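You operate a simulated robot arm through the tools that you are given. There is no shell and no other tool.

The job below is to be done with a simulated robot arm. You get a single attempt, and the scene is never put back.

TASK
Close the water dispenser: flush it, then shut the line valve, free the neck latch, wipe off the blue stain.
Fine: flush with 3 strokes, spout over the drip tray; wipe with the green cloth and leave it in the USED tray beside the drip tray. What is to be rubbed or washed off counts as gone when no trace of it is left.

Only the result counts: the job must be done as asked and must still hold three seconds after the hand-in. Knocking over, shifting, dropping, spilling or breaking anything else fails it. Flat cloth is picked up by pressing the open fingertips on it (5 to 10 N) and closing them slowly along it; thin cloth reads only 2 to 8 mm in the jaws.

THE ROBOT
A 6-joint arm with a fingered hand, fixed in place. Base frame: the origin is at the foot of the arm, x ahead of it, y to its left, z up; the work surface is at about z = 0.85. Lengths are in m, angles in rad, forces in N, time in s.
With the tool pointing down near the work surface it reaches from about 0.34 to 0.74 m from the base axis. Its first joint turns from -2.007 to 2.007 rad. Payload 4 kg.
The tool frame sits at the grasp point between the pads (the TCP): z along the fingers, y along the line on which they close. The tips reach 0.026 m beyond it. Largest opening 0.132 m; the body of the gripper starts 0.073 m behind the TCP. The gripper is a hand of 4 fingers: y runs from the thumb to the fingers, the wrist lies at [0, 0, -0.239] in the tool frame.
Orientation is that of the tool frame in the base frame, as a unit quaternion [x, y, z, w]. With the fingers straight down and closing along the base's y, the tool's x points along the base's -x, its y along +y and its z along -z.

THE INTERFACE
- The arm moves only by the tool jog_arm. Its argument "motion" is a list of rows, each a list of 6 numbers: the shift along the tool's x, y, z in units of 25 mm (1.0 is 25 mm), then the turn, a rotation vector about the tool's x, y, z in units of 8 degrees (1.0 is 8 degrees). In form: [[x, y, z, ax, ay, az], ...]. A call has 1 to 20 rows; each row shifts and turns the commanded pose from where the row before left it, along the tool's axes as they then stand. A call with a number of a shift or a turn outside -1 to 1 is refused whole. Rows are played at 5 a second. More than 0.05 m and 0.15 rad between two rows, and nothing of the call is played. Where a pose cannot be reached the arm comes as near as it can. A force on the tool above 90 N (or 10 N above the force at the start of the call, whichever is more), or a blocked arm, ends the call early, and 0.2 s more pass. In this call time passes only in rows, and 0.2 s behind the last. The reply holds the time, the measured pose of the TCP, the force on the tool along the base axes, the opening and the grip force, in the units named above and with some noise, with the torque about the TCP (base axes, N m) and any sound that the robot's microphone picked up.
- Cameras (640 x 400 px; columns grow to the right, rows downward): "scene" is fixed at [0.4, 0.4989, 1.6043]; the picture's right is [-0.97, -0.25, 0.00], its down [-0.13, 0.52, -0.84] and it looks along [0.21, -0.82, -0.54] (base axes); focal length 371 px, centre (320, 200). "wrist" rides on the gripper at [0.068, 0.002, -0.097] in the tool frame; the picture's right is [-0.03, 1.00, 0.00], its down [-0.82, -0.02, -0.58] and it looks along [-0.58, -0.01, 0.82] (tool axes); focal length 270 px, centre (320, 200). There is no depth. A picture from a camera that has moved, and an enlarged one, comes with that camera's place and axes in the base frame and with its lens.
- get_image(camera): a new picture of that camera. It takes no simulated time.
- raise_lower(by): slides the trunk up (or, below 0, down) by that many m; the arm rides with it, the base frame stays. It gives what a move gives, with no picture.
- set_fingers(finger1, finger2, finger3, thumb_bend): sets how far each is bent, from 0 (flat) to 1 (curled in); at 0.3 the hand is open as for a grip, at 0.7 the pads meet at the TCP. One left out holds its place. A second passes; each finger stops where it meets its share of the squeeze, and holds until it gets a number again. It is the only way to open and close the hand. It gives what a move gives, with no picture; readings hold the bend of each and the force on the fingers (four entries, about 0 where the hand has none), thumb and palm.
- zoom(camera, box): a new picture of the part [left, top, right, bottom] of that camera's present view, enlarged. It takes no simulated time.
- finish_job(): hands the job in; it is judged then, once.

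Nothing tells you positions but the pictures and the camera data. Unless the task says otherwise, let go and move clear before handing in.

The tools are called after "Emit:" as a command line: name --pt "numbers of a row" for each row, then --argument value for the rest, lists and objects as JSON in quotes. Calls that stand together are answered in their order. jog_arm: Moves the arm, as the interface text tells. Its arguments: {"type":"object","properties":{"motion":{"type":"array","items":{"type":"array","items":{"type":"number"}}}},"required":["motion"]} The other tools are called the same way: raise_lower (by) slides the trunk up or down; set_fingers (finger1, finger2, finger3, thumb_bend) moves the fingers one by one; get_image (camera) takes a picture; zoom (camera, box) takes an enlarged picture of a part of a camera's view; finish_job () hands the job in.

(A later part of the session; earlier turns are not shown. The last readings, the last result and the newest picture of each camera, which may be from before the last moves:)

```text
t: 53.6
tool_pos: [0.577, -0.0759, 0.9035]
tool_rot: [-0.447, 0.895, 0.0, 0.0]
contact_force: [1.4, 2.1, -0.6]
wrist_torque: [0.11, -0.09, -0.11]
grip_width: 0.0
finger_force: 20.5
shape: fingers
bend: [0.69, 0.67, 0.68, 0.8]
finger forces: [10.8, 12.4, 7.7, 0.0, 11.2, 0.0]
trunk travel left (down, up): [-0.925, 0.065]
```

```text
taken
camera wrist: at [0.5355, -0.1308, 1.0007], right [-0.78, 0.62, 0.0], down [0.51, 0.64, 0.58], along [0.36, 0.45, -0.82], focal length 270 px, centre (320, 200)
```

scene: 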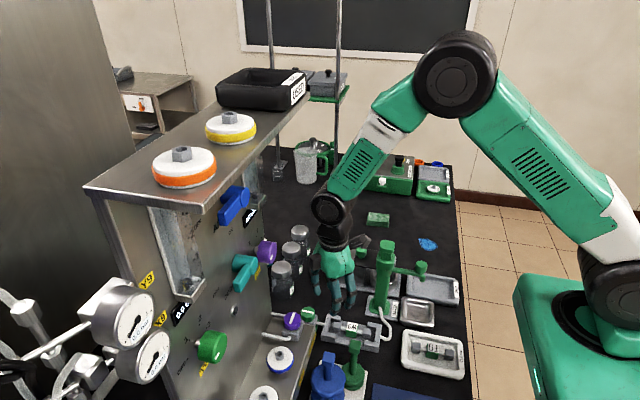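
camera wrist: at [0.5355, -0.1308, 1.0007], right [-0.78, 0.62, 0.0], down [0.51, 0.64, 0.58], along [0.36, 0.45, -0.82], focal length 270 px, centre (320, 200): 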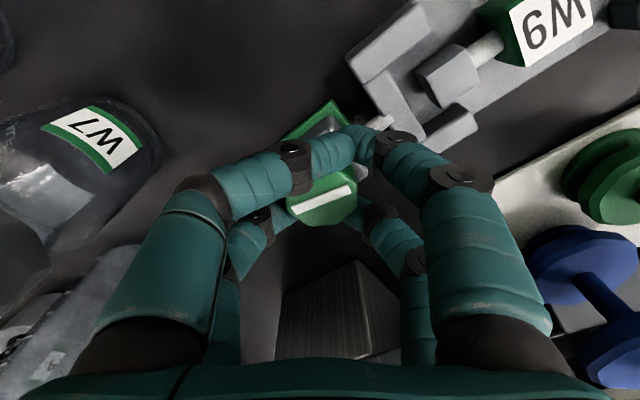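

The squeeze turned the knob about 15° clockwise, so clockwise works. For a proper pinch I'll use only the front pair centred on the knob with the rear pair curled away. Lifting to reconfigure.

Emit:
set_fingers --finger1 0.55 --finger2 0.55 --finger3 0.55 --thumb_bend 0.55

Emit:
jog_arm --pt "0 0 -0.7 0 0 0" --pt "0 0 -0.7 0 0 0" --pt "0 0 -0.7 0 0 0" --pt "0 0 0 0 0 0.8" --pt "0 0 0 0 0 0.8"

Emit:
set_fingers --finger1 0.55 --finger2 1.0 --thumb_bend 0.55

Emit:
set_fingers --finger3 1.0

Emit:
get_image --camera "wrist"

Emit:
zoom --camera "scene" --box '[250, 240, 410, 340]'

```text
t: 54.6
tool_pos: [0.5767, -0.0767, 0.905]
tool_rot: [-0.447, 0.895, -0.001, 0.001]
contact_force: [0.2, 0.1, 3.2]
wrist_torque: [0.01, 0.09, -0.01]
grip_width: 0.0487
finger_force: 1.9
shape: fingers
bend: [0.55, 0.55, 0.55, 0.55]
finger forces: [3.1, 0.0, 0.0, 0.0, 0.1, 0.1]
trunk travel left (down, up): [-0.925, 0.065]
```

```text
t: 55.8
tool_pos: [0.5775, -0.0773, 0.9584]
tool_rot: [-0.344, 0.939, 0.001, 0.0]
contact_force: [-0.1, 0.4, 0.3]
wrist_torque: [0.02, 0.02, -0.03]
grip_width: 0.0489
finger_force: 0.1
shape: fingers
bend: [0.55, 0.55, 0.55, 0.55]
finger forces: [0.0, 0.1, 0.0, 0.1, 0.0, 0.0]
trunk travel left (down, up): [-0.925, 0.065]
```

```text
t: 56.8
tool_pos: [0.5795, -0.0775, 0.959]
tool_rot: [-0.344, 0.939, 0.001, 0.0]
contact_force: [0.3, 0.0, 0.7]
wrist_torque: [0.0, -0.01, 0.01]
grip_width: 0.0488
finger_force: 0.1
shape: fingers
bend: [0.55, 1.0, 0.55, 0.55]
finger forces: [0.0, 0.1, 0.1, 0.1, 0.0, 0.0]
trunk travel left (down, up): [-0.925, 0.065]
```

```text
t: 57.8
tool_pos: [0.5771, -0.0755, 0.9594]
tool_rot: [-0.345, 0.939, 0.001, -0.001]
contact_force: [0.3, -0.4, -0.1]
wrist_torque: [-0.04, 0.0, -0.02]
grip_width: 0.049
finger_force: 0.0
shape: fingers
bend: [0.55, 1.0, 0.87, 0.55]
finger forces: [0.1, 0.1, 0.0, 0.1, 0.0, 0.0]
trunk travel left (down, up): [-0.925, 0.065]
```

```text
taken
camera wrist: at [0.5253, -0.1206, 1.0542], right [-0.63, 0.78, 0.0], down [0.64, 0.51, 0.58], along [0.45, 0.36, -0.82], focal length 270 px, centre (320, 200)
```

wrist: 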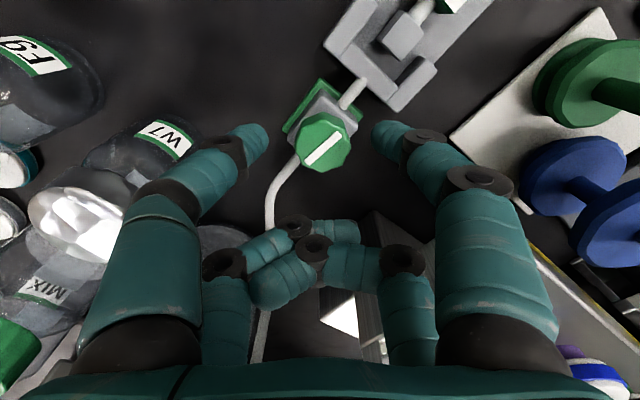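

```text
4.00 times, centred on (330, 290) of scene
camera zoom: at [0.4, 0.4989, 1.6043], right [-0.97, -0.25, 0.0], down [-0.13, 0.52, -0.84], along [0.21, -0.82, -0.54], focal length 1485 px, centre (280, -160)
```

zoom: 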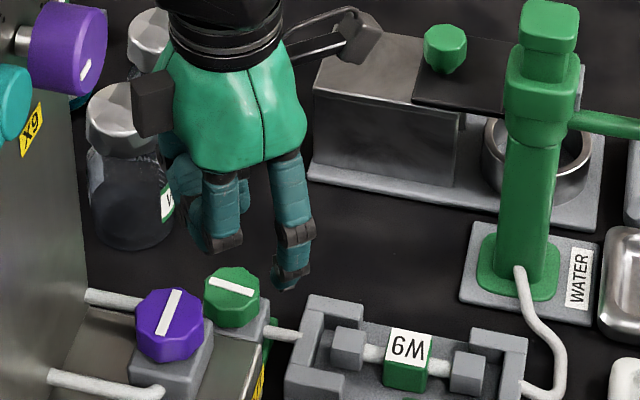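

Emit:
jog_arm --pt "-0.74 -0.03 0 0 0 0" --pt "0 0 0.7 0 0 0" --pt "0 0 0.7 0 0 0"

Emit:
get_image --camera "wrist"

Emit:
zoom --camera "scene" --box '[250, 240, 410, 340]'

```text
t: 58.6
tool_pos: [0.5916, -0.0663, 0.922]
tool_rot: [-0.344, 0.939, 0.0, 0.0]
contact_force: [-0.1, 0.5, 0.2]
wrist_torque: [0.0, 0.0, 0.02]
grip_width: 0.049
finger_force: 0.2
shape: fingers
bend: [0.55, 1.0, 0.87, 0.55]
finger forces: [0.0, 0.0, 0.0, 0.0, 0.1, 0.0]
trunk travel left (down, up): [-0.925, 0.065]
```

```text
taken
camera wrist: at [0.5386, -0.1096, 1.018], right [-0.63, 0.78, 0.0], down [0.64, 0.51, 0.58], along [0.45, 0.36, -0.82], focal length 270 px, centre (320, 200)
```

wrist: 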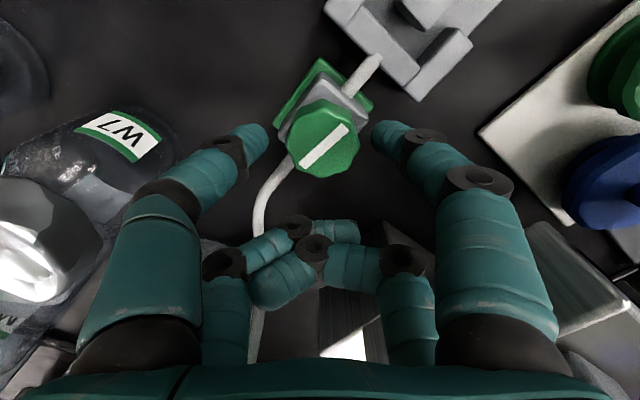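

```text
4.00 times, centred on (330, 290) of scene
camera zoom: at [0.4, 0.4989, 1.6043], right [-0.97, -0.25, 0.0], down [-0.13, 0.52, -0.84], along [0.21, -0.82, -0.54], focal length 1485 px, centre (280, -160)
```

zoom: 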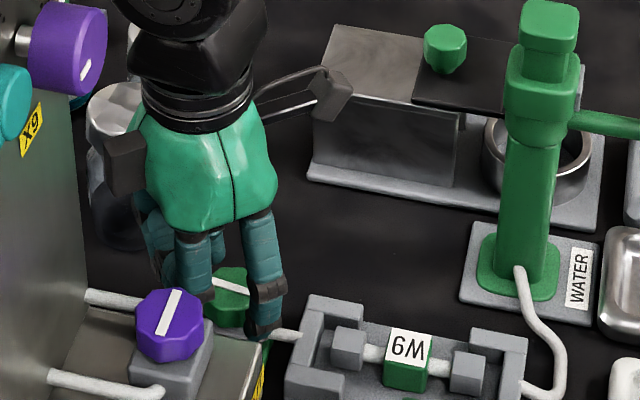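

Emit:
jog_arm --pt "0 0 0.4 0 0 0" --pt "0 0 0.3 0 0 0"

Emit:
set_fingers --finger1 0.68 --thumb_bend 0.68

Emit:
get_image --camera "wrist"

```text
t: 59.2
tool_pos: [0.5916, -0.065, 0.906]
tool_rot: [-0.344, 0.939, 0.0, 0.0]
contact_force: [0.3, 1.1, 0.7]
wrist_torque: [0.01, 0.05, 0.0]
grip_width: 0.0501
finger_force: 0.7
shape: fingers
bend: [0.54, 1.0, 0.87, 0.55]
finger forces: [1.0, 0.0, 0.1, 0.1, 0.0, 0.0]
trunk travel left (down, up): [-0.925, 0.065]
```

```text
t: 60.2
tool_pos: [0.5916, -0.0651, 0.9066]
tool_rot: [-0.344, 0.939, -0.001, 0.001]
contact_force: [1.8, -2.7, 1.8]
wrist_torque: [-0.09, -0.06, -0.1]
grip_width: 0.0414
finger_force: 7.4
shape: fingers
bend: [0.56, 1.0, 0.87, 0.63]
finger forces: [6.8, 0.1, 0.1, 0.0, 8.2, 0.0]
trunk travel left (down, up): [-0.925, 0.065]
```

```text
taken
camera wrist: at [0.5385, -0.1093, 1.0019], right [-0.63, 0.78, 0.0], down [0.64, 0.51, 0.58], along [0.45, 0.36, -0.82], focal length 270 px, centre (320, 200)
```

wrist: 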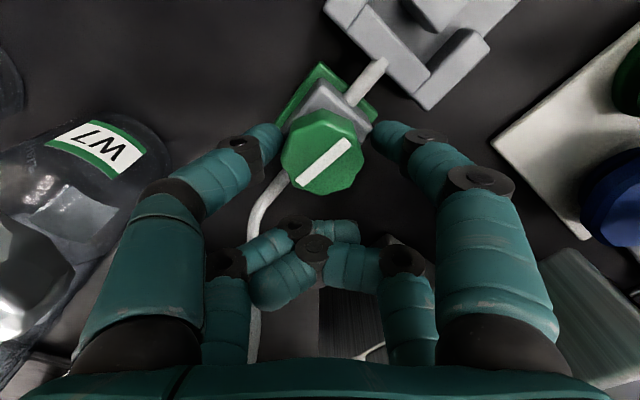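

The fingertips are catching the valve's grey body below the knob. I'll open, rise about 11 mm and pinch only the knob.

Emit:
set_fingers --finger1 0.52 --thumb_bend 0.55

Emit:
jog_arm --pt "0 0 -0.42 0 0 0"

Emit:
set_fingers --finger1 0.68 --thumb_bend 0.68

Emit:
get_image --camera "wrist"

```text
t: 61.2
tool_pos: [0.5918, -0.0651, 0.9042]
tool_rot: [-0.345, 0.939, -0.001, 0.0]
contact_force: [-0.1, 0.1, 0.4]
wrist_torque: [0.02, 0.02, 0.01]
grip_width: 0.0535
finger_force: 0.1
shape: fingers
bend: [0.52, 1.0, 0.87, 0.55]
finger forces: [0.0, 0.1, 0.0, 0.0, 0.1, 0.0]
trunk travel left (down, up): [-0.925, 0.065]
```

```text
t: 61.6
tool_pos: [0.5905, -0.0658, 0.9157]
tool_rot: [-0.344, 0.939, 0.0, 0.001]
contact_force: [0.7, -0.7, 0.2]
wrist_torque: [-0.01, -0.01, 0.01]
grip_width: 0.0534
finger_force: 0.1
shape: fingers
bend: [0.52, 1.0, 0.87, 0.55]
finger forces: [0.0, 0.0, 0.0, 0.0, 0.0, 0.0]
trunk travel left (down, up): [-0.925, 0.065]
```

```text
t: 62.6
tool_pos: [0.5917, -0.0665, 0.9153]
tool_rot: [-0.344, 0.939, 0.0, 0.0]
contact_force: [1.0, -2.5, -2.4]
wrist_torque: [-0.02, -0.02, 0.01]
grip_width: 0.0289
finger_force: 5.9
shape: fingers
bend: [0.6, 1.0, 0.87, 0.65]
finger forces: [5.0, 0.0, 0.1, 0.0, 6.7, 0.0]
trunk travel left (down, up): [-0.925, 0.065]
```

```text
taken
camera wrist: at [0.5381, -0.11, 1.0122], right [-0.63, 0.78, 0.0], down [0.64, 0.51, 0.58], along [0.45, 0.36, -0.82], focal length 270 px, centre (320, 200)
```

wrist: 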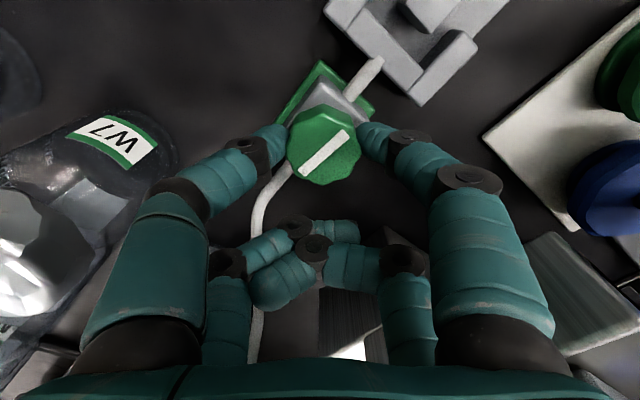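

Emit:
set_fingers --finger1 0.78 --thumb_bend 0.78

Emit:
get_image --camera "wrist"

```text
t: 63.6
tool_pos: [0.5913, -0.0671, 0.9152]
tool_rot: [-0.344, 0.939, 0.001, -0.001]
contact_force: [4.8, -10.8, -4.6]
wrist_torque: [-0.14, -0.1, 0.17]
grip_width: 0.0276
finger_force: 12.0
shape: fingers
bend: [0.6, 1.0, 0.87, 0.67]
finger forces: [6.8, 0.1, 0.0, 0.0, 17.8, 0.0]
trunk travel left (down, up): [-0.925, 0.065]
```

```text
taken
camera wrist: at [0.5388, -0.111, 1.0118], right [-0.63, 0.78, 0.0], down [0.64, 0.51, 0.58], along [0.45, 0.36, -0.82], focal length 270 px, centre (320, 200)
```

wrist: 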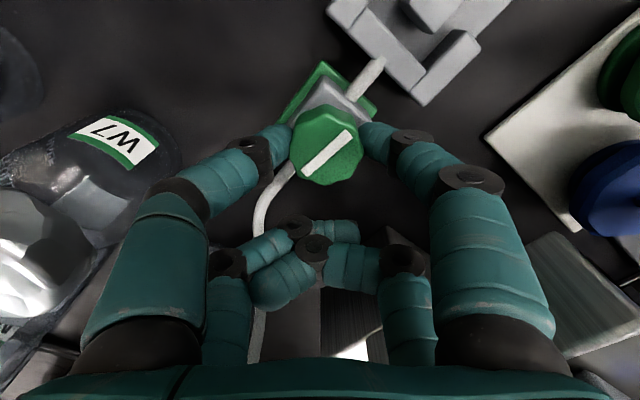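

Emit:
jog_arm --pt "0.01 -0.1 0 0 0 0.5" --pt "0.01 -0.0525 0 0 0 0.5" --pt "0.01 -0.0525 0 0 0 0.5" --pt "0.01 -0.0525 0 0 0 0.5"

Emit:
get_image --camera "wrist"

```text
t: 64.6
tool_pos: [0.5944, -0.0715, 0.9154]
tool_rot: [-0.21, 0.978, 0.001, 0.0]
contact_force: [-4.6, -10.9, -1.4]
wrist_torque: [-0.1, 0.1, 0.17]
grip_width: 0.0279
finger_force: 12.8
shape: fingers
bend: [0.6, 1.0, 0.87, 0.67]
finger forces: [9.7, 0.0, 0.1, 0.0, 16.2, 0.0]
trunk travel left (down, up): [-0.925, 0.065]
```

```text
taken
camera wrist: at [0.5315, -0.0991, 1.0116], right [-0.39, 0.92, 0.0], down [0.75, 0.32, 0.58], along [0.53, 0.22, -0.82], focal length 270 px, centre (320, 200)
```

wrist: 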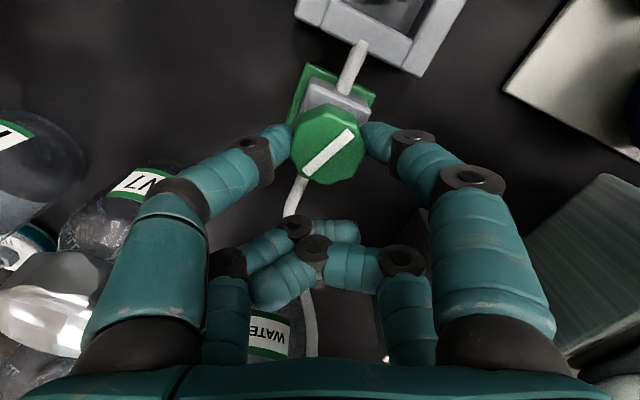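

The knob is now turning with the hand. Continuing clockwise.

Emit:
jog_arm --pt "0.01 -0.0525 0 0 0 0.5" --pt "0.01 -0.0525 0 0 0 0.5" --pt "0.01 -0.0525 0 0 0 0.5" --pt "0.01 -0.0525 0 0 0 0.5" --pt "0.01 -0.0525 0 0 0 0.5" --pt "0.01 -0.0525 0 0 0 0.5" --pt "0.01 -0.0525 0 0 0 0.5" --pt "0.01 -0.0525 0 0 0 0.5"

Emit:
get_image --camera "wrist"

Emit:
zoom --camera "scene" --box '[250, 240, 410, 340]'

```text
t: 66.4
tool_pos: [0.5939, -0.0823, 0.916]
tool_rot: [0.067, 0.998, 0.0, 0.0]
contact_force: [-11.6, -5.1, -3.5]
wrist_torque: [-0.01, 0.14, 0.19]
grip_width: 0.028
finger_force: 13.5
shape: fingers
bend: [0.6, 1.0, 0.87, 0.67]
finger forces: [10.2, 0.0, 0.0, 0.1, 15.8, 0.1]
trunk travel left (down, up): [-0.925, 0.065]
```

```text
taken
camera wrist: at [0.5266, -0.071, 1.0117], right [0.16, 0.99, 0.0], down [0.81, -0.13, 0.58], along [0.57, -0.09, -0.82], focal length 270 px, centre (320, 200)
```

wrist: 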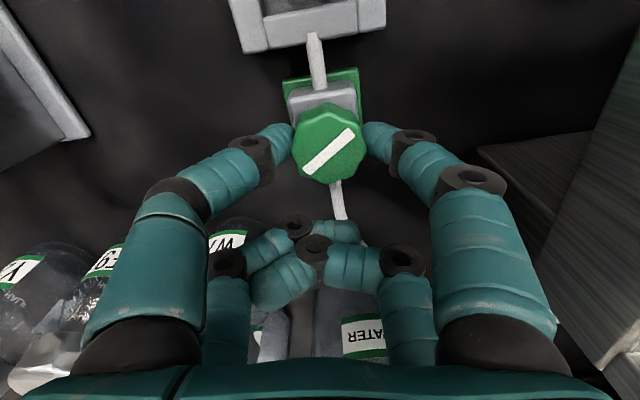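

```text
4.00 times, centred on (330, 290) of scene
camera zoom: at [0.4, 0.4989, 1.6043], right [-0.97, -0.25, 0.0], down [-0.13, 0.52, -0.84], along [0.21, -0.82, -0.54], focal length 1485 px, centre (280, -160)
```

zoom: 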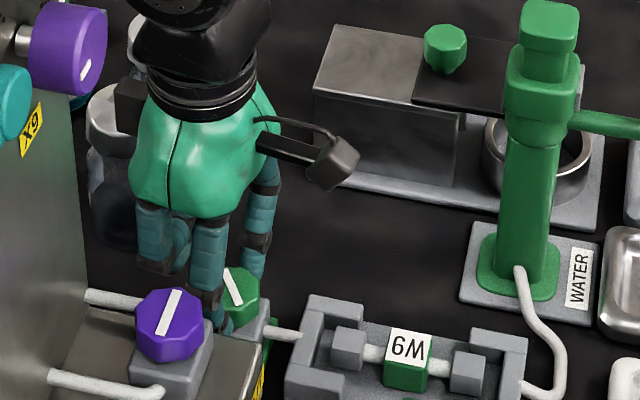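

Emit:
jog_arm --pt "0.01 -0.0525 0 0 0 0.5" --pt "0.01 -0.0525 0 0 0 0.5" --pt "0.01 -0.0525 0 0 0 0.5" --pt "0.01 -0.0525 0 0 0 0.5" --pt "0.01 -0.0525 0 0 0 0.5" --pt "0.01 -0.0525 0 0 0 0.5" --pt "0.01 -0.0525 0 0 0 0.5" --pt "0.01 -0.0525 0 0 0 0.5"

Emit:
get_image --camera "wrist"

Emit:
zoom --camera "scene" --box '[250, 240, 410, 340]'

```text
t: 68.2
tool_pos: [0.5885, -0.0897, 0.9148]
tool_rot: [0.34, 0.94, -0.001, 0.0]
contact_force: [-16.0, 3.7, -5.2]
wrist_torque: [0.11, 0.21, 0.21]
grip_width: 0.028
finger_force: 14.1
shape: fingers
bend: [0.6, 1.0, 0.87, 0.67]
finger forces: [10.8, 0.0, 0.1, 0.0, 17.0, 0.1]
trunk travel left (down, up): [-0.925, 0.065]
```

```text
taken
camera wrist: at [0.5373, -0.0448, 1.0118], right [0.66, 0.75, 0.0], down [0.61, -0.54, 0.58], along [0.43, -0.38, -0.82], focal length 270 px, centre (320, 200)
```

wrist: 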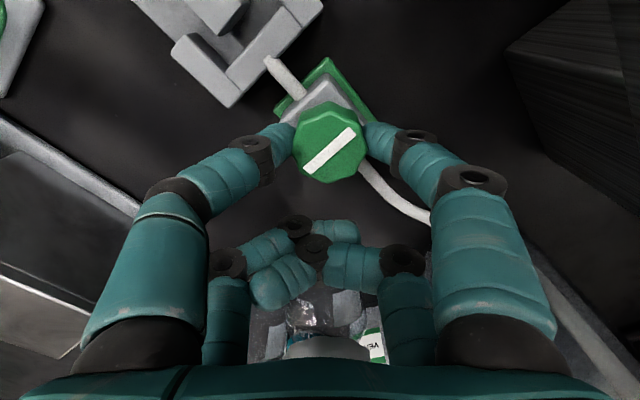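

```text
4.00 times, centred on (330, 290) of scene
camera zoom: at [0.4, 0.4989, 1.6043], right [-0.97, -0.25, 0.0], down [-0.13, 0.52, -0.84], along [0.21, -0.82, -0.54], focal length 1485 px, centre (280, -160)
```

zoom: 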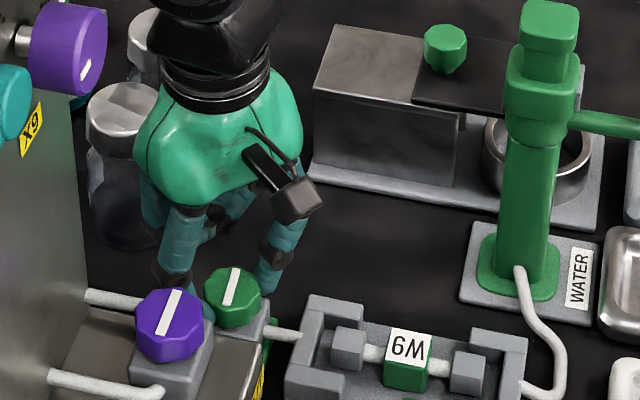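

The pointer is now crosswise to the pipe, parallel to the closed purple valve's pointer. I'll check for an end stop with a small nudge.

Emit:
jog_arm --pt "0.005 -0.026 0 0 0 0.25" --pt "0.005 -0.026 0 0 0 0.25"

Emit:
zoom --camera "wrist" --box '[260, 80, 400, 200]'

```text
t: 68.8
tool_pos: [0.587, -0.0906, 0.9145]
tool_rot: [0.372, 0.928, -0.001, -0.001]
contact_force: [-15.8, 7.1, -5.8]
wrist_torque: [0.16, 0.17, 0.28]
grip_width: 0.0279
finger_force: 13.9
shape: fingers
bend: [0.6, 1.0, 0.87, 0.67]
finger forces: [12.1, 0.0, 0.0, 0.0, 16.2, 0.0]
trunk travel left (down, up): [-0.925, 0.065]
```

```text
3.33 times, centred on (330, 140) of wrist
camera zoom: at [0.5397, -0.0421, 1.0118], right [0.71, 0.7, 0.0], down [0.58, -0.58, 0.58], along [0.41, -0.41, -0.82], focal length 901 px, centre (287, 400)
```

zoom: 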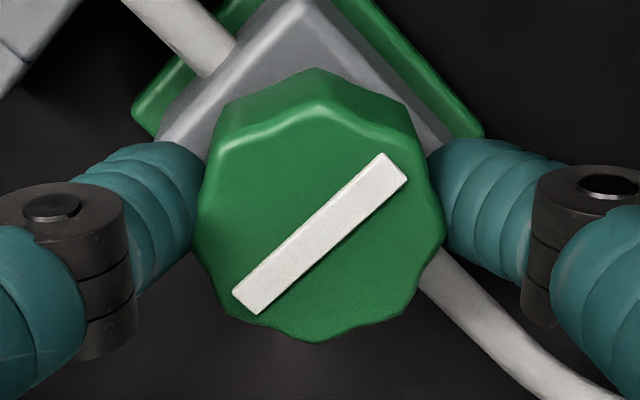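

The pointer is now exactly crosswise (90°) and the torque is rising, so the valve is shut. Releasing and verifying.

Emit:
set_fingers --finger1 0.52 --thumb_bend 0.55

Emit:
zoom --camera "wrist" --box '[260, 80, 400, 200]'

```text
t: 69.8
tool_pos: [0.5885, -0.0912, 0.9153]
tool_rot: [0.372, 0.928, -0.001, -0.001]
contact_force: [0.0, 0.7, 0.2]
wrist_torque: [0.01, 0.01, 0.01]
grip_width: 0.0535
finger_force: 0.1
shape: fingers
bend: [0.52, 1.0, 0.87, 0.55]
finger forces: [0.1, 0.0, 0.0, 0.0, 0.0, 0.1]
trunk travel left (down, up): [-0.925, 0.065]
```

```text
3.33 times, centred on (330, 140) of wrist
camera zoom: at [0.5413, -0.043, 1.0114], right [0.71, 0.7, 0.0], down [0.58, -0.58, 0.58], along [0.41, -0.41, -0.82], focal length 901 px, centre (287, 400)
```

zoom: 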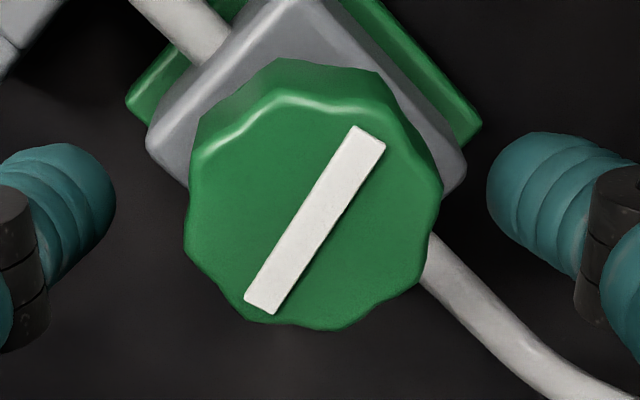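

On release the pointer swung back to about 104°. I'll check whether it is still creeping before doing anything else.

Emit:
jog_arm --pt "0 0 0 0 0 0" --pt "0 0 0 0 0 0" --pt "0 0 0 0 0 0" --pt "0 0 0 0 0 0" --pt "0 0 0 0 0 0"

Emit:
zoom --camera "wrist" --box '[260, 80, 400, 200]'

Emit:
zoom --camera "scene" --box '[270, 290, 350, 340]'

```text
t: 71.0
tool_pos: [0.5887, -0.092, 0.9145]
tool_rot: [0.372, 0.928, -0.001, -0.001]
contact_force: [-0.7, 0.1, 0.0]
wrist_torque: [-0.01, 0.01, 0.01]
grip_width: 0.0538
finger_force: 0.0
shape: fingers
bend: [0.52, 1.0, 0.87, 0.55]
finger forces: [0.0, 0.0, 0.1, 0.1, 0.0, 0.0]
trunk travel left (down, up): [-0.925, 0.065]
```

```text
3.33 times, centred on (330, 140) of wrist
camera zoom: at [0.5411, -0.0429, 1.0114], right [0.71, 0.7, 0.0], down [0.58, -0.58, 0.58], along [0.41, -0.41, -0.82], focal length 901 px, centre (287, 400)
```

zoom: 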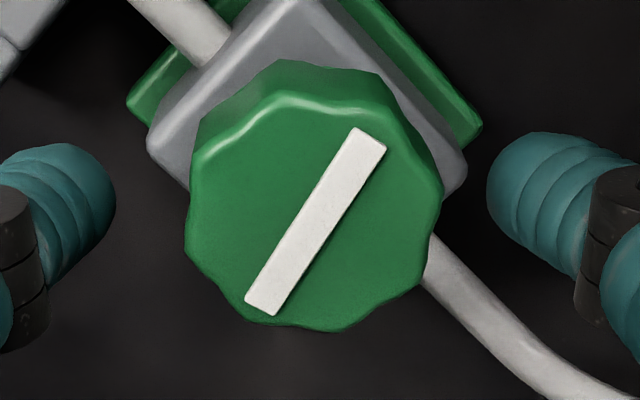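

```text
8.00 times, centred on (310, 315) of scene
camera zoom: at [0.4, 0.4989, 1.6043], right [-0.97, -0.25, 0.0], down [-0.13, 0.52, -0.84], along [0.21, -0.82, -0.54], focal length 2970 px, centre (400, -720)
```

zoom: 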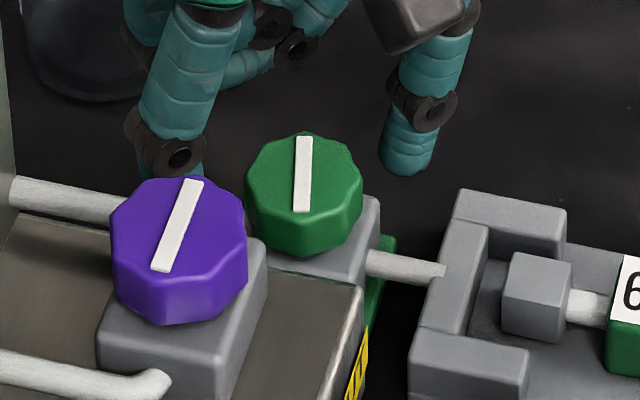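

It's stable at about 104°. The hand was loaded sideways (16 N) when I let go, and one digit dragged the knob back. I'll re-centre, regrip, finish the turn, and unload the side force before releasing.

Emit:
jog_arm --pt "0.03 0.18 0 0 0 -1" --pt "0.03 0.18 0 0 0 -1"

Emit:
zoom --camera "wrist" --box '[240, 70, 400, 190]'

```text
t: 71.6
tool_pos: [0.5927, -0.0837, 0.9144]
tool_rot: [0.238, 0.971, 0.0, 0.0]
contact_force: [0.7, 0.8, 0.5]
wrist_torque: [0.0, -0.01, -0.01]
grip_width: 0.0535
finger_force: 0.1
shape: fingers
bend: [0.52, 1.0, 0.87, 0.55]
finger forces: [0.1, 0.0, 0.0, 0.0, 0.1, 0.0]
trunk travel left (down, up): [-0.925, 0.065]
```

```text
3.33 times, centred on (320, 130) of wrist
camera zoom: at [0.5343, -0.0502, 1.0116], right [0.49, 0.87, 0.0], down [0.71, -0.4, 0.58], along [0.51, -0.28, -0.82], focal length 901 px, centre (320, 433)
```

zoom: 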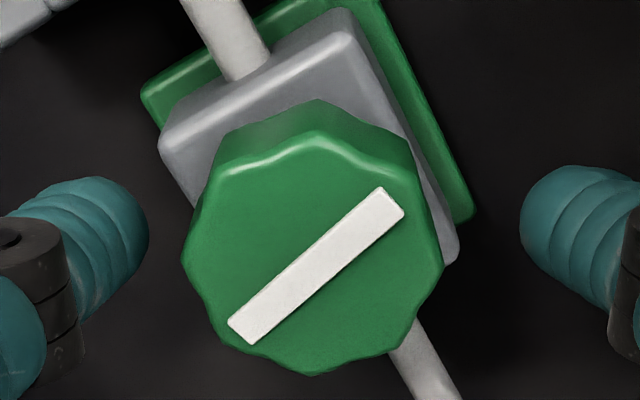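

Emit:
set_fingers --finger1 0.7 --thumb_bend 0.7

Emit:
zoom --camera "wrist" --box '[240, 70, 400, 190]'

```text
t: 72.6
tool_pos: [0.5946, -0.0822, 0.9143]
tool_rot: [0.24, 0.971, 0.0, 0.001]
contact_force: [-3.1, -3.9, -3.4]
wrist_torque: [-0.14, -0.02, 0.08]
grip_width: 0.0292
finger_force: 8.8
shape: fingers
bend: [0.61, 1.0, 0.87, 0.64]
finger forces: [5.8, 0.1, 0.1, 0.1, 11.4, 0.0]
trunk travel left (down, up): [-0.925, 0.065]
```

```text
3.33 times, centred on (320, 130) of wrist
camera zoom: at [0.5339, -0.0507, 1.0115], right [0.49, 0.87, 0.0], down [0.71, -0.4, 0.58], along [0.5, -0.28, -0.82], focal length 901 px, centre (320, 433)
```

zoom: 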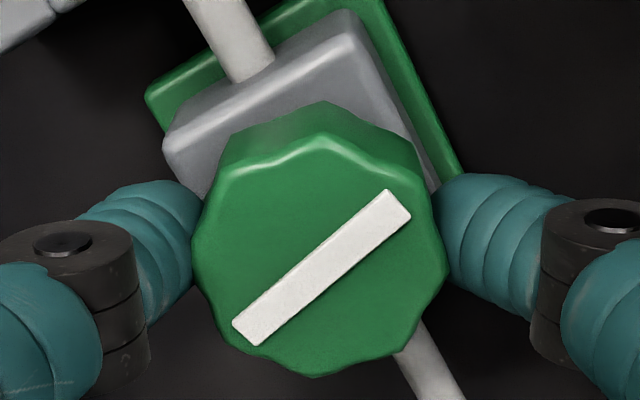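

Emit:
set_fingers --finger1 0.78 --thumb_bend 0.78

Emit:
jog_arm --pt "0.01 -0.054 0 0 0 0.5" --pt "0.01 -0.054 0 0 0 0.5" --pt "0.01 -0.054 0 0 0 0.5" --pt "0.01 -0.054 0 0 0 0.5"

Emit:
zoom --camera "wrist" --box '[240, 70, 400, 190]'

```text
t: 73.6
tool_pos: [0.5924, -0.0843, 0.9153]
tool_rot: [0.24, 0.971, 0.0, 0.0]
contact_force: [-8.2, -12.2, -5.0]
wrist_torque: [-0.25, 0.03, 0.2]
grip_width: 0.0285
finger_force: 13.2
shape: fingers
bend: [0.61, 1.0, 0.87, 0.66]
finger forces: [6.2, 0.0, 0.1, 0.0, 20.2, 0.1]
trunk travel left (down, up): [-0.925, 0.065]
```

```text
t: 74.6
tool_pos: [0.5889, -0.0873, 0.9145]
tool_rot: [0.373, 0.928, 0.0, 0.0]
contact_force: [-12.0, -7.4, -2.2]
wrist_torque: [-0.14, 0.17, 0.33]
grip_width: 0.0288
finger_force: 15.0
shape: fingers
bend: [0.61, 1.0, 0.87, 0.66]
finger forces: [8.4, 0.0, 0.0, 0.0, 20.0, 0.0]
trunk travel left (down, up): [-0.925, 0.065]
```

```text
3.33 times, centred on (320, 130) of wrist
camera zoom: at [0.5419, -0.0397, 1.0111], right [0.71, 0.7, 0.0], down [0.57, -0.58, 0.58], along [0.41, -0.41, -0.82], focal length 901 px, centre (320, 433)
```

zoom: 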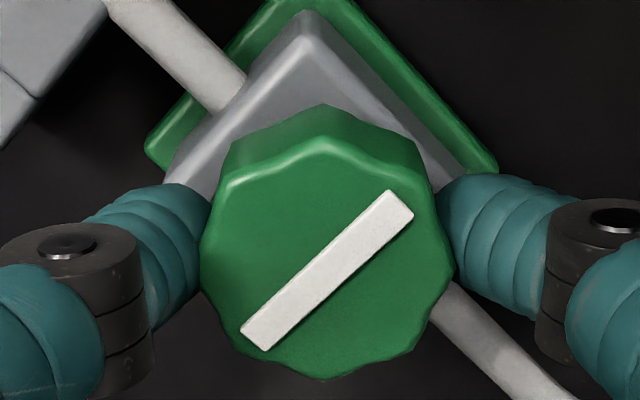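

The pointer is at about 89° again. The thumb presses harder (20 N) than finger1 (8 N), so I'll balance the side load before releasing.

Emit:
jog_arm --pt "0 -0.06 0 0 0 0.2" --pt "0 0 0 0 0 0"

Emit:
set_fingers --thumb_bend 0.65

Emit:
zoom --camera "wrist" --box '[240, 70, 400, 190]'

```text
t: 75.2
tool_pos: [0.588, -0.0873, 0.9157]
tool_rot: [0.386, 0.923, -0.001, 0.0]
contact_force: [-9.6, -4.4, -1.5]
wrist_torque: [-0.05, 0.12, 0.32]
grip_width: 0.0291
finger_force: 13.4
shape: fingers
bend: [0.61, 1.0, 0.87, 0.66]
finger forces: [9.8, 0.0, 0.0, 0.0, 17.2, 0.0]
trunk travel left (down, up): [-0.925, 0.065]
```

```text
t: 76.2
tool_pos: [0.5895, -0.0883, 0.9146]
tool_rot: [0.385, 0.923, -0.001, 0.0]
contact_force: [-0.8, 4.4, 3.5]
wrist_torque: [0.12, 0.04, 0.04]
grip_width: 0.03
finger_force: 6.4
shape: fingers
bend: [0.61, 1.0, 0.87, 0.63]
finger forces: [8.8, 0.0, 0.0, 0.0, 4.4, 0.0]
trunk travel left (down, up): [-0.925, 0.065]
```

```text
3.33 times, centred on (320, 130) of wrist
camera zoom: at [0.5433, -0.0385, 1.011], right [0.73, 0.68, 0.0], down [0.56, -0.59, 0.58], along [0.4, -0.42, -0.82], focal length 901 px, centre (320, 433)
```

zoom: 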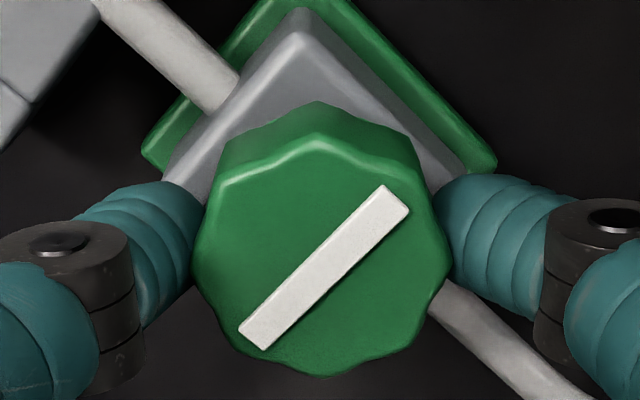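

Emit:
set_fingers --finger1 0.595 --thumb_bend 0.62

Emit:
zoom --camera "wrist" --box '[240, 70, 400, 190]'

```text
t: 77.2
tool_pos: [0.5894, -0.0885, 0.915]
tool_rot: [0.386, 0.923, 0.0, 0.0]
contact_force: [-1.2, -1.7, 1.2]
wrist_torque: [-0.03, 0.05, 0.03]
grip_width: 0.0334
finger_force: 1.0
shape: fingers
bend: [0.59, 1.0, 0.87, 0.61]
finger forces: [0.1, 0.1, 0.0, 0.0, 1.7, 0.0]
trunk travel left (down, up): [-0.925, 0.065]
```

```text
3.33 times, centred on (320, 130) of wrist
camera zoom: at [0.5431, -0.0391, 1.0107], right [0.73, 0.68, 0.0], down [0.56, -0.59, 0.58], along [0.4, -0.42, -0.82], focal length 901 px, centre (320, 433)
```

zoom: 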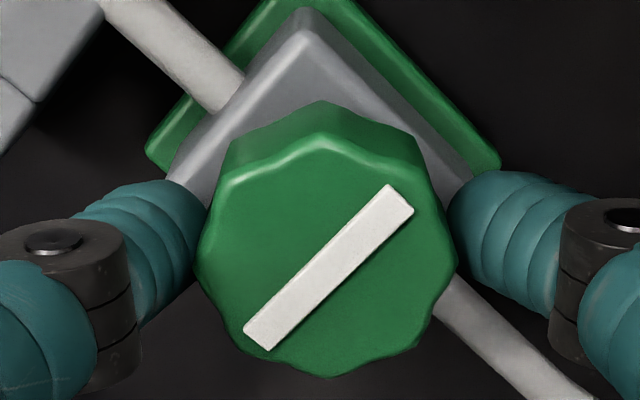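

Emit:
set_fingers --finger1 0.54 --thumb_bend 0.55

Emit:
zoom --camera "wrist" --box '[240, 70, 400, 190]'

Emit:
zoom --camera "scene" --box '[270, 290, 350, 340]'

```text
t: 78.2
tool_pos: [0.5895, -0.0889, 0.9141]
tool_rot: [0.385, 0.923, 0.0, -0.001]
contact_force: [0.7, -0.2, 0.2]
wrist_torque: [-0.01, 0.04, -0.01]
grip_width: 0.0503
finger_force: 0.0
shape: fingers
bend: [0.54, 1.0, 0.87, 0.55]
finger forces: [0.0, 0.0, 0.0, 0.0, 0.1, 0.0]
trunk travel left (down, up): [-0.925, 0.065]
```

```text
3.33 times, centred on (320, 130) of wrist
camera zoom: at [0.5432, -0.0389, 1.0107], right [0.73, 0.68, 0.0], down [0.56, -0.59, 0.58], along [0.4, -0.42, -0.82], focal length 901 px, centre (320, 433)
```

zoom: 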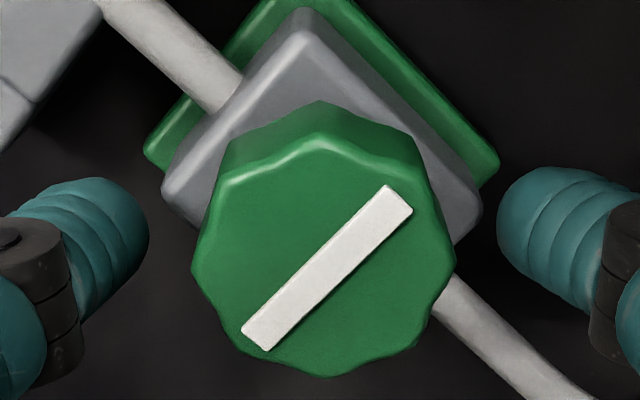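

```text
8.00 times, centred on (310, 315) of scene
camera zoom: at [0.4, 0.4989, 1.6043], right [-0.97, -0.25, 0.0], down [-0.13, 0.52, -0.84], along [0.21, -0.82, -0.54], focal length 2970 px, centre (400, -720)
```

zoom: 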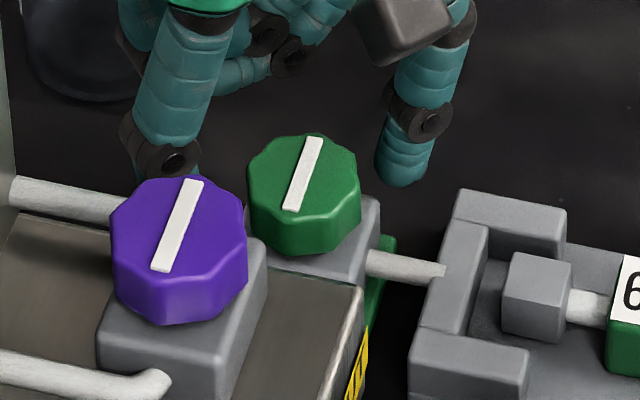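

The valve is shut with the pointer crosswise at about 89–90°, and it is released. Next I'll rise, back away from the panel, straighten the yaw and reopen the hand for the latch.

Emit:
jog_arm --pt "0 0 -0.9 0 0 0" --pt "0 0 -0.9 0 0 0" --pt "0 0 -0.9 0 0 0" --pt "0.95 -0.95 -0.2 0 0 0" --pt "0.95 -0.95 -0.2 0 0 0" --pt "0 0 -1 0 0 0" --pt "0 0 -1 0 0 0" --pt "0 0 -1 0 0 0" --pt "0 0 -1 0 0 0" --pt "0 0 -1 0 0 0" --pt "0 0 -1 0 0 0" --pt "0 0 0 0 0 -0.943" --pt "0 0 0 0 0 -0.943" --pt "0 0 0 0 0 -0.943" --pt "0 0 0 0 0 -0.943" --pt "0 0 0 0 0 -0.943" --pt "0 0 0 0 0 -0.943"

Emit:
get_image --camera "wrist"

Emit:
get_image --camera "scene"

```text
t: 81.8
tool_pos: [0.522, -0.087, 1.143]
tool_rot: [0.0, 1.0, 0.0, 0.0]
contact_force: [0.4, 0.4, -0.1]
wrist_torque: [0.0, -0.02, -0.03]
grip_width: 0.0506
finger_force: 0.1
shape: fingers
bend: [0.54, 1.0, 0.87, 0.55]
finger forces: [0.1, 0.0, 0.0, 0.0, 0.0, 0.1]
trunk travel left (down, up): [-0.925, 0.065]
```

```text
taken
camera wrist: at [0.4531, -0.0871, 1.2395], right [0.02, 1.0, 0.0], down [0.82, -0.02, 0.58], along [0.58, -0.01, -0.82], focal length 270 px, centre (320, 200)
```

wrist: 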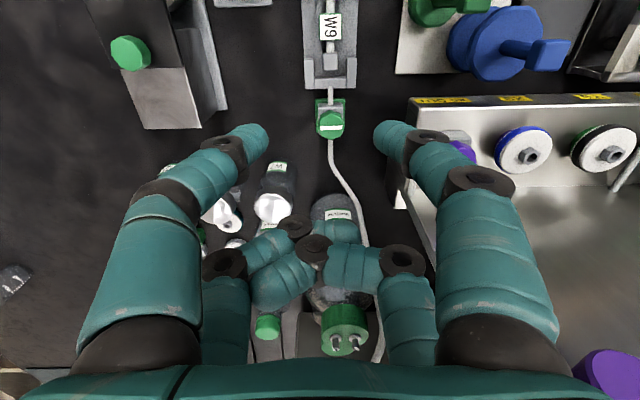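

```text
taken
```

scene: 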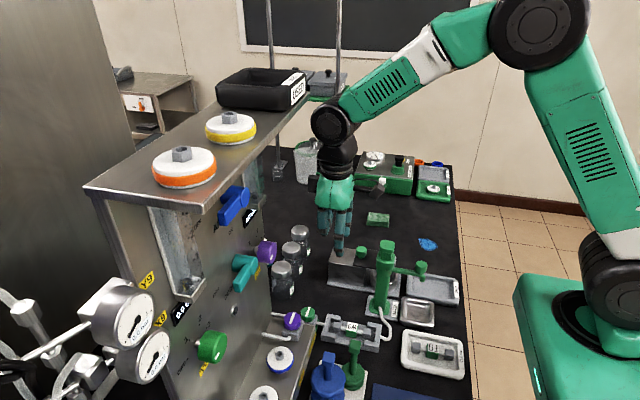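

Emit:
jog_arm --pt "0.335 -0.913 0 0 0 0" --pt "0.335 -0.913 0 0 0 0" --pt "0.335 -0.913 0 0 0 0" --pt "0.335 -0.913 0 0 0 0" --pt "0.335 -0.913 0 0 0 0" --pt "0.335 -0.913 0 0 0 0" --pt "0.335 -0.913 0 0 0 0" --pt "0.335 -0.913 0 0 0 0" --pt "0.335 -0.913 0 0 0 0" --pt "0.335 -0.913 0 0 0 0" --pt "0.335 -0.913 0 0 0 0"

Emit:
set_fingers --finger1 0.3 --finger2 0.3 --finger3 0.3 --thumb_bend 0.3

Emit:
get_image --camera "wrist"

Emit:
zoom --camera "scene" --box '[310, 200, 438, 280]'

```text
t: 84.2
tool_pos: [0.4274, -0.3383, 1.1407]
tool_rot: [0.0, 1.0, 0.001, 0.0]
contact_force: [-0.8, -0.4, -0.1]
wrist_torque: [0.03, 0.0, 0.02]
grip_width: 0.05
finger_force: 0.0
shape: fingers
bend: [0.54, 1.0, 0.87, 0.55]
finger forces: [0.1, 0.0, 0.0, 0.0, 0.1, 0.0]
trunk travel left (down, up): [-0.925, 0.065]
```

```text
t: 85.2
tool_pos: [0.4273, -0.3394, 1.1411]
tool_rot: [0.002, 1.0, 0.0, 0.0]
contact_force: [0.7, -0.3, 0.7]
wrist_torque: [-0.01, 0.02, 0.0]
grip_width: 0.1321
finger_force: 0.0
shape: fingers
bend: [0.3, 0.3, 0.3, 0.3]
finger forces: [0.0, 0.0, 0.0, 0.1, 0.0, 0.0]
trunk travel left (down, up): [-0.925, 0.065]
```

```text
taken
camera wrist: at [0.36, -0.3374, 1.2374], right [0.03, 1.0, 0.0], down [0.82, -0.02, 0.58], along [0.58, -0.02, -0.82], focal length 270 px, centre (320, 200)
```

wrist: 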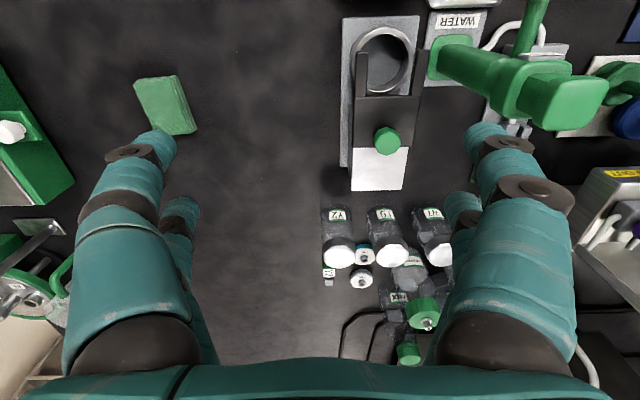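

```text
5.00 times, centred on (374, 240) of scene
camera zoom: at [0.4, 0.4989, 1.6043], right [-0.97, -0.25, 0.0], down [-0.13, 0.52, -0.84], along [0.21, -0.82, -0.54], focal length 1856 px, centre (50, 0)
```

zoom: 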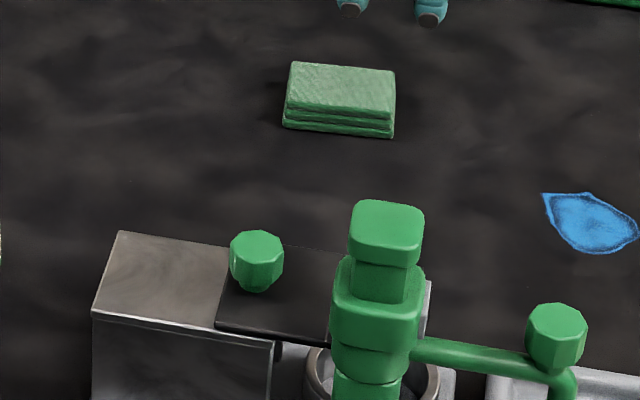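

Emit:
jog_arm --pt "0 0 0.95 0 0 0" --pt "0 0 0.95 0 0 0" --pt "0 0 0.95 0 0 0" --pt "0 0 0.95 0 0 0" --pt "0 0 0.95 0 0 0" --pt "0 0 0.95 0 0 0" --pt "0 0 0.95 0 0 0"

Emit:
get_image --camera "wrist"

Emit:
zoom --camera "scene" --box '[310, 200, 438, 280]'

```text
t: 86.8
tool_pos: [0.427, -0.3389, 0.973]
tool_rot: [0.001, 1.0, 0.0, 0.001]
contact_force: [0.4, -0.4, 0.0]
wrist_torque: [0.01, 0.0, -0.03]
grip_width: 0.1327
finger_force: 0.0
shape: fingers
bend: [0.3, 0.3, 0.3, 0.3]
finger forces: [0.1, 0.0, 0.0, 0.0, 0.0, 0.0]
trunk travel left (down, up): [-0.925, 0.065]
```

```text
taken
camera wrist: at [0.36, -0.3378, 1.0701], right [0.03, 1.0, 0.0], down [0.82, -0.02, 0.58], along [0.58, -0.02, -0.82], focal length 270 px, centre (320, 200)
```

wrist: 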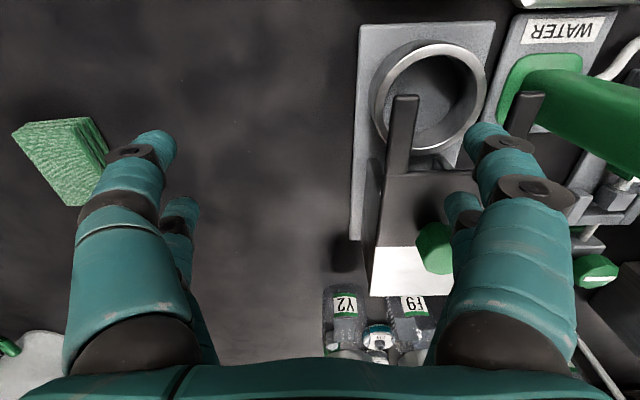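

```text
5.00 times, centred on (374, 240) of scene
camera zoom: at [0.4, 0.4989, 1.6043], right [-0.97, -0.25, 0.0], down [-0.13, 0.52, -0.84], along [0.21, -0.82, -0.54], focal length 1856 px, centre (50, 0)
```

zoom: 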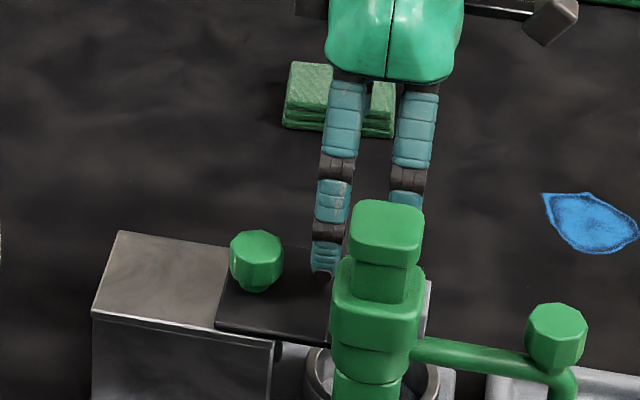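

The digit is beside the latch knob. Pushing toward +x.

Emit:
jog_arm --pt "-0.4 0 0 0 0 0" --pt "-0.4 0 0 0 0 0" --pt "-0.3 0 0 0 0 0" --pt "-0.3 0 0 0 0 0"

Emit:
zoom --camera "scene" --box '[310, 200, 438, 280]'

Emit:
get_image --camera "wrist"

```text
t: 87.8
tool_pos: [0.4616, -0.3401, 0.9751]
tool_rot: [0.001, 1.0, 0.0, 0.0]
contact_force: [-0.3, 0.4, -0.4]
wrist_torque: [-0.02, 0.03, 0.04]
grip_width: 0.1327
finger_force: 0.4
shape: fingers
bend: [0.3, 0.3, 0.3, 0.3]
finger forces: [0.1, 0.8, 0.0, 0.0, 0.0, 0.0]
trunk travel left (down, up): [-0.925, 0.065]
```

```text
5.00 times, centred on (374, 240) of scene
camera zoom: at [0.4, 0.4989, 1.6043], right [-0.97, -0.25, 0.0], down [-0.13, 0.52, -0.84], along [0.21, -0.82, -0.54], focal length 1856 px, centre (50, 0)
```

zoom: 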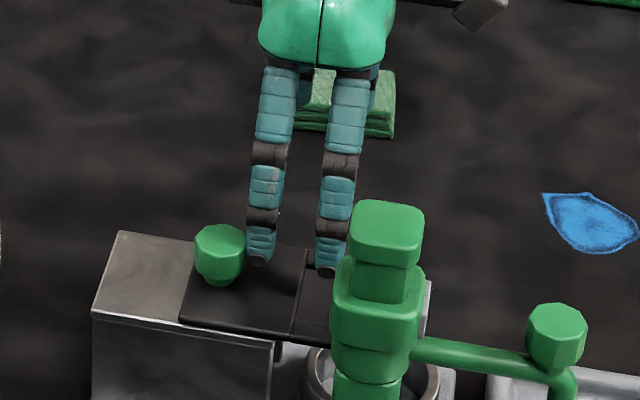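

```text
taken
camera wrist: at [0.3953, -0.3391, 1.0718], right [0.03, 1.0, 0.0], down [0.82, -0.02, 0.58], along [0.58, -0.02, -0.82], focal length 270 px, centre (320, 200)
```

wrist: 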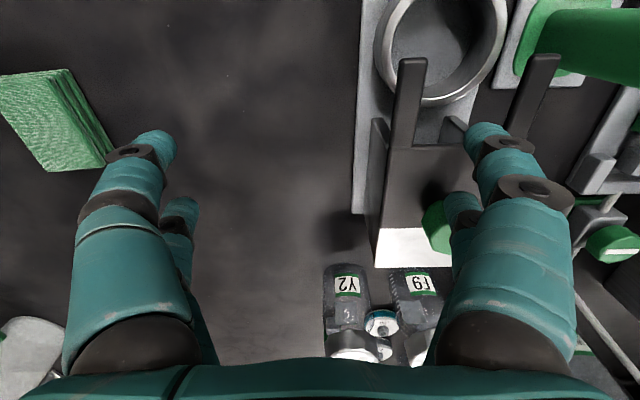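

The slide moves freely. Continuing to its end stop.

Emit:
jog_arm --pt "-0.3 0 0 0 0 0" --pt "-0.3 0 0 0 0 0" --pt "-0.3 0 0 0 0 0"

Emit:
zoom --camera "scene" --box '[310, 200, 438, 280]'

```text
t: 88.6
tool_pos: [0.4872, -0.3397, 0.9741]
tool_rot: [0.001, 1.0, 0.0, 0.0]
contact_force: [-0.4, -0.1, 0.0]
wrist_torque: [-0.03, 0.03, -0.01]
grip_width: 0.1326
finger_force: 0.4
shape: fingers
bend: [0.3, 0.3, 0.3, 0.3]
finger forces: [0.1, 0.1, 0.1, 0.0, 0.1, 0.0]
trunk travel left (down, up): [-0.925, 0.065]
```

```text
5.00 times, centred on (374, 240) of scene
camera zoom: at [0.4, 0.4989, 1.6043], right [-0.97, -0.25, 0.0], down [-0.13, 0.52, -0.84], along [0.21, -0.82, -0.54], focal length 1856 px, centre (50, 0)
```

zoom: 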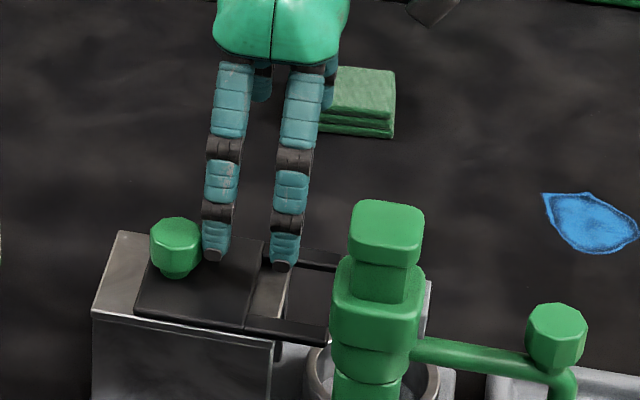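

Emit:
jog_arm --pt "-0.3 0 0 0 0 0" --pt "-0.3 0 0 0 0 0"

Emit:
zoom --camera "scene" --box '[310, 200, 438, 280]'

```text
t: 89.2
tool_pos: [0.4972, -0.3387, 0.9749]
tool_rot: [-0.001, 1.0, 0.002, -0.003]
contact_force: [-24.4, -1.8, 1.7]
wrist_torque: [0.07, 0.38, 1.73]
grip_width: 0.1322
finger_force: 12.2
shape: fingers
bend: [0.3, 0.31, 0.3, 0.3]
finger forces: [0.0, 24.5, 0.0, 0.1, 0.0, 0.0]
trunk travel left (down, up): [-0.925, 0.065]
```

```text
5.00 times, centred on (374, 240) of scene
camera zoom: at [0.4, 0.4989, 1.6043], right [-0.97, -0.25, 0.0], down [-0.13, 0.52, -0.84], along [0.21, -0.82, -0.54], focal length 1856 px, centre (50, 0)
```

zoom: 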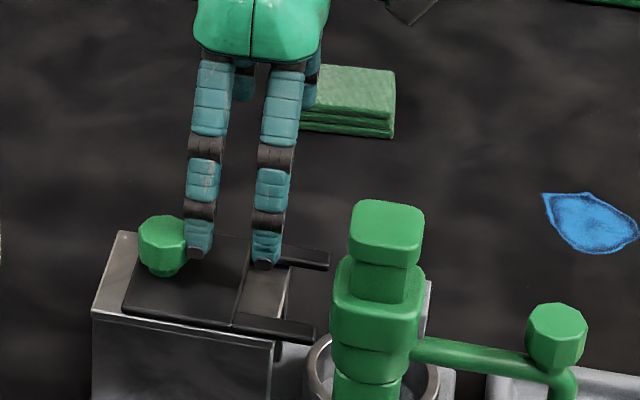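

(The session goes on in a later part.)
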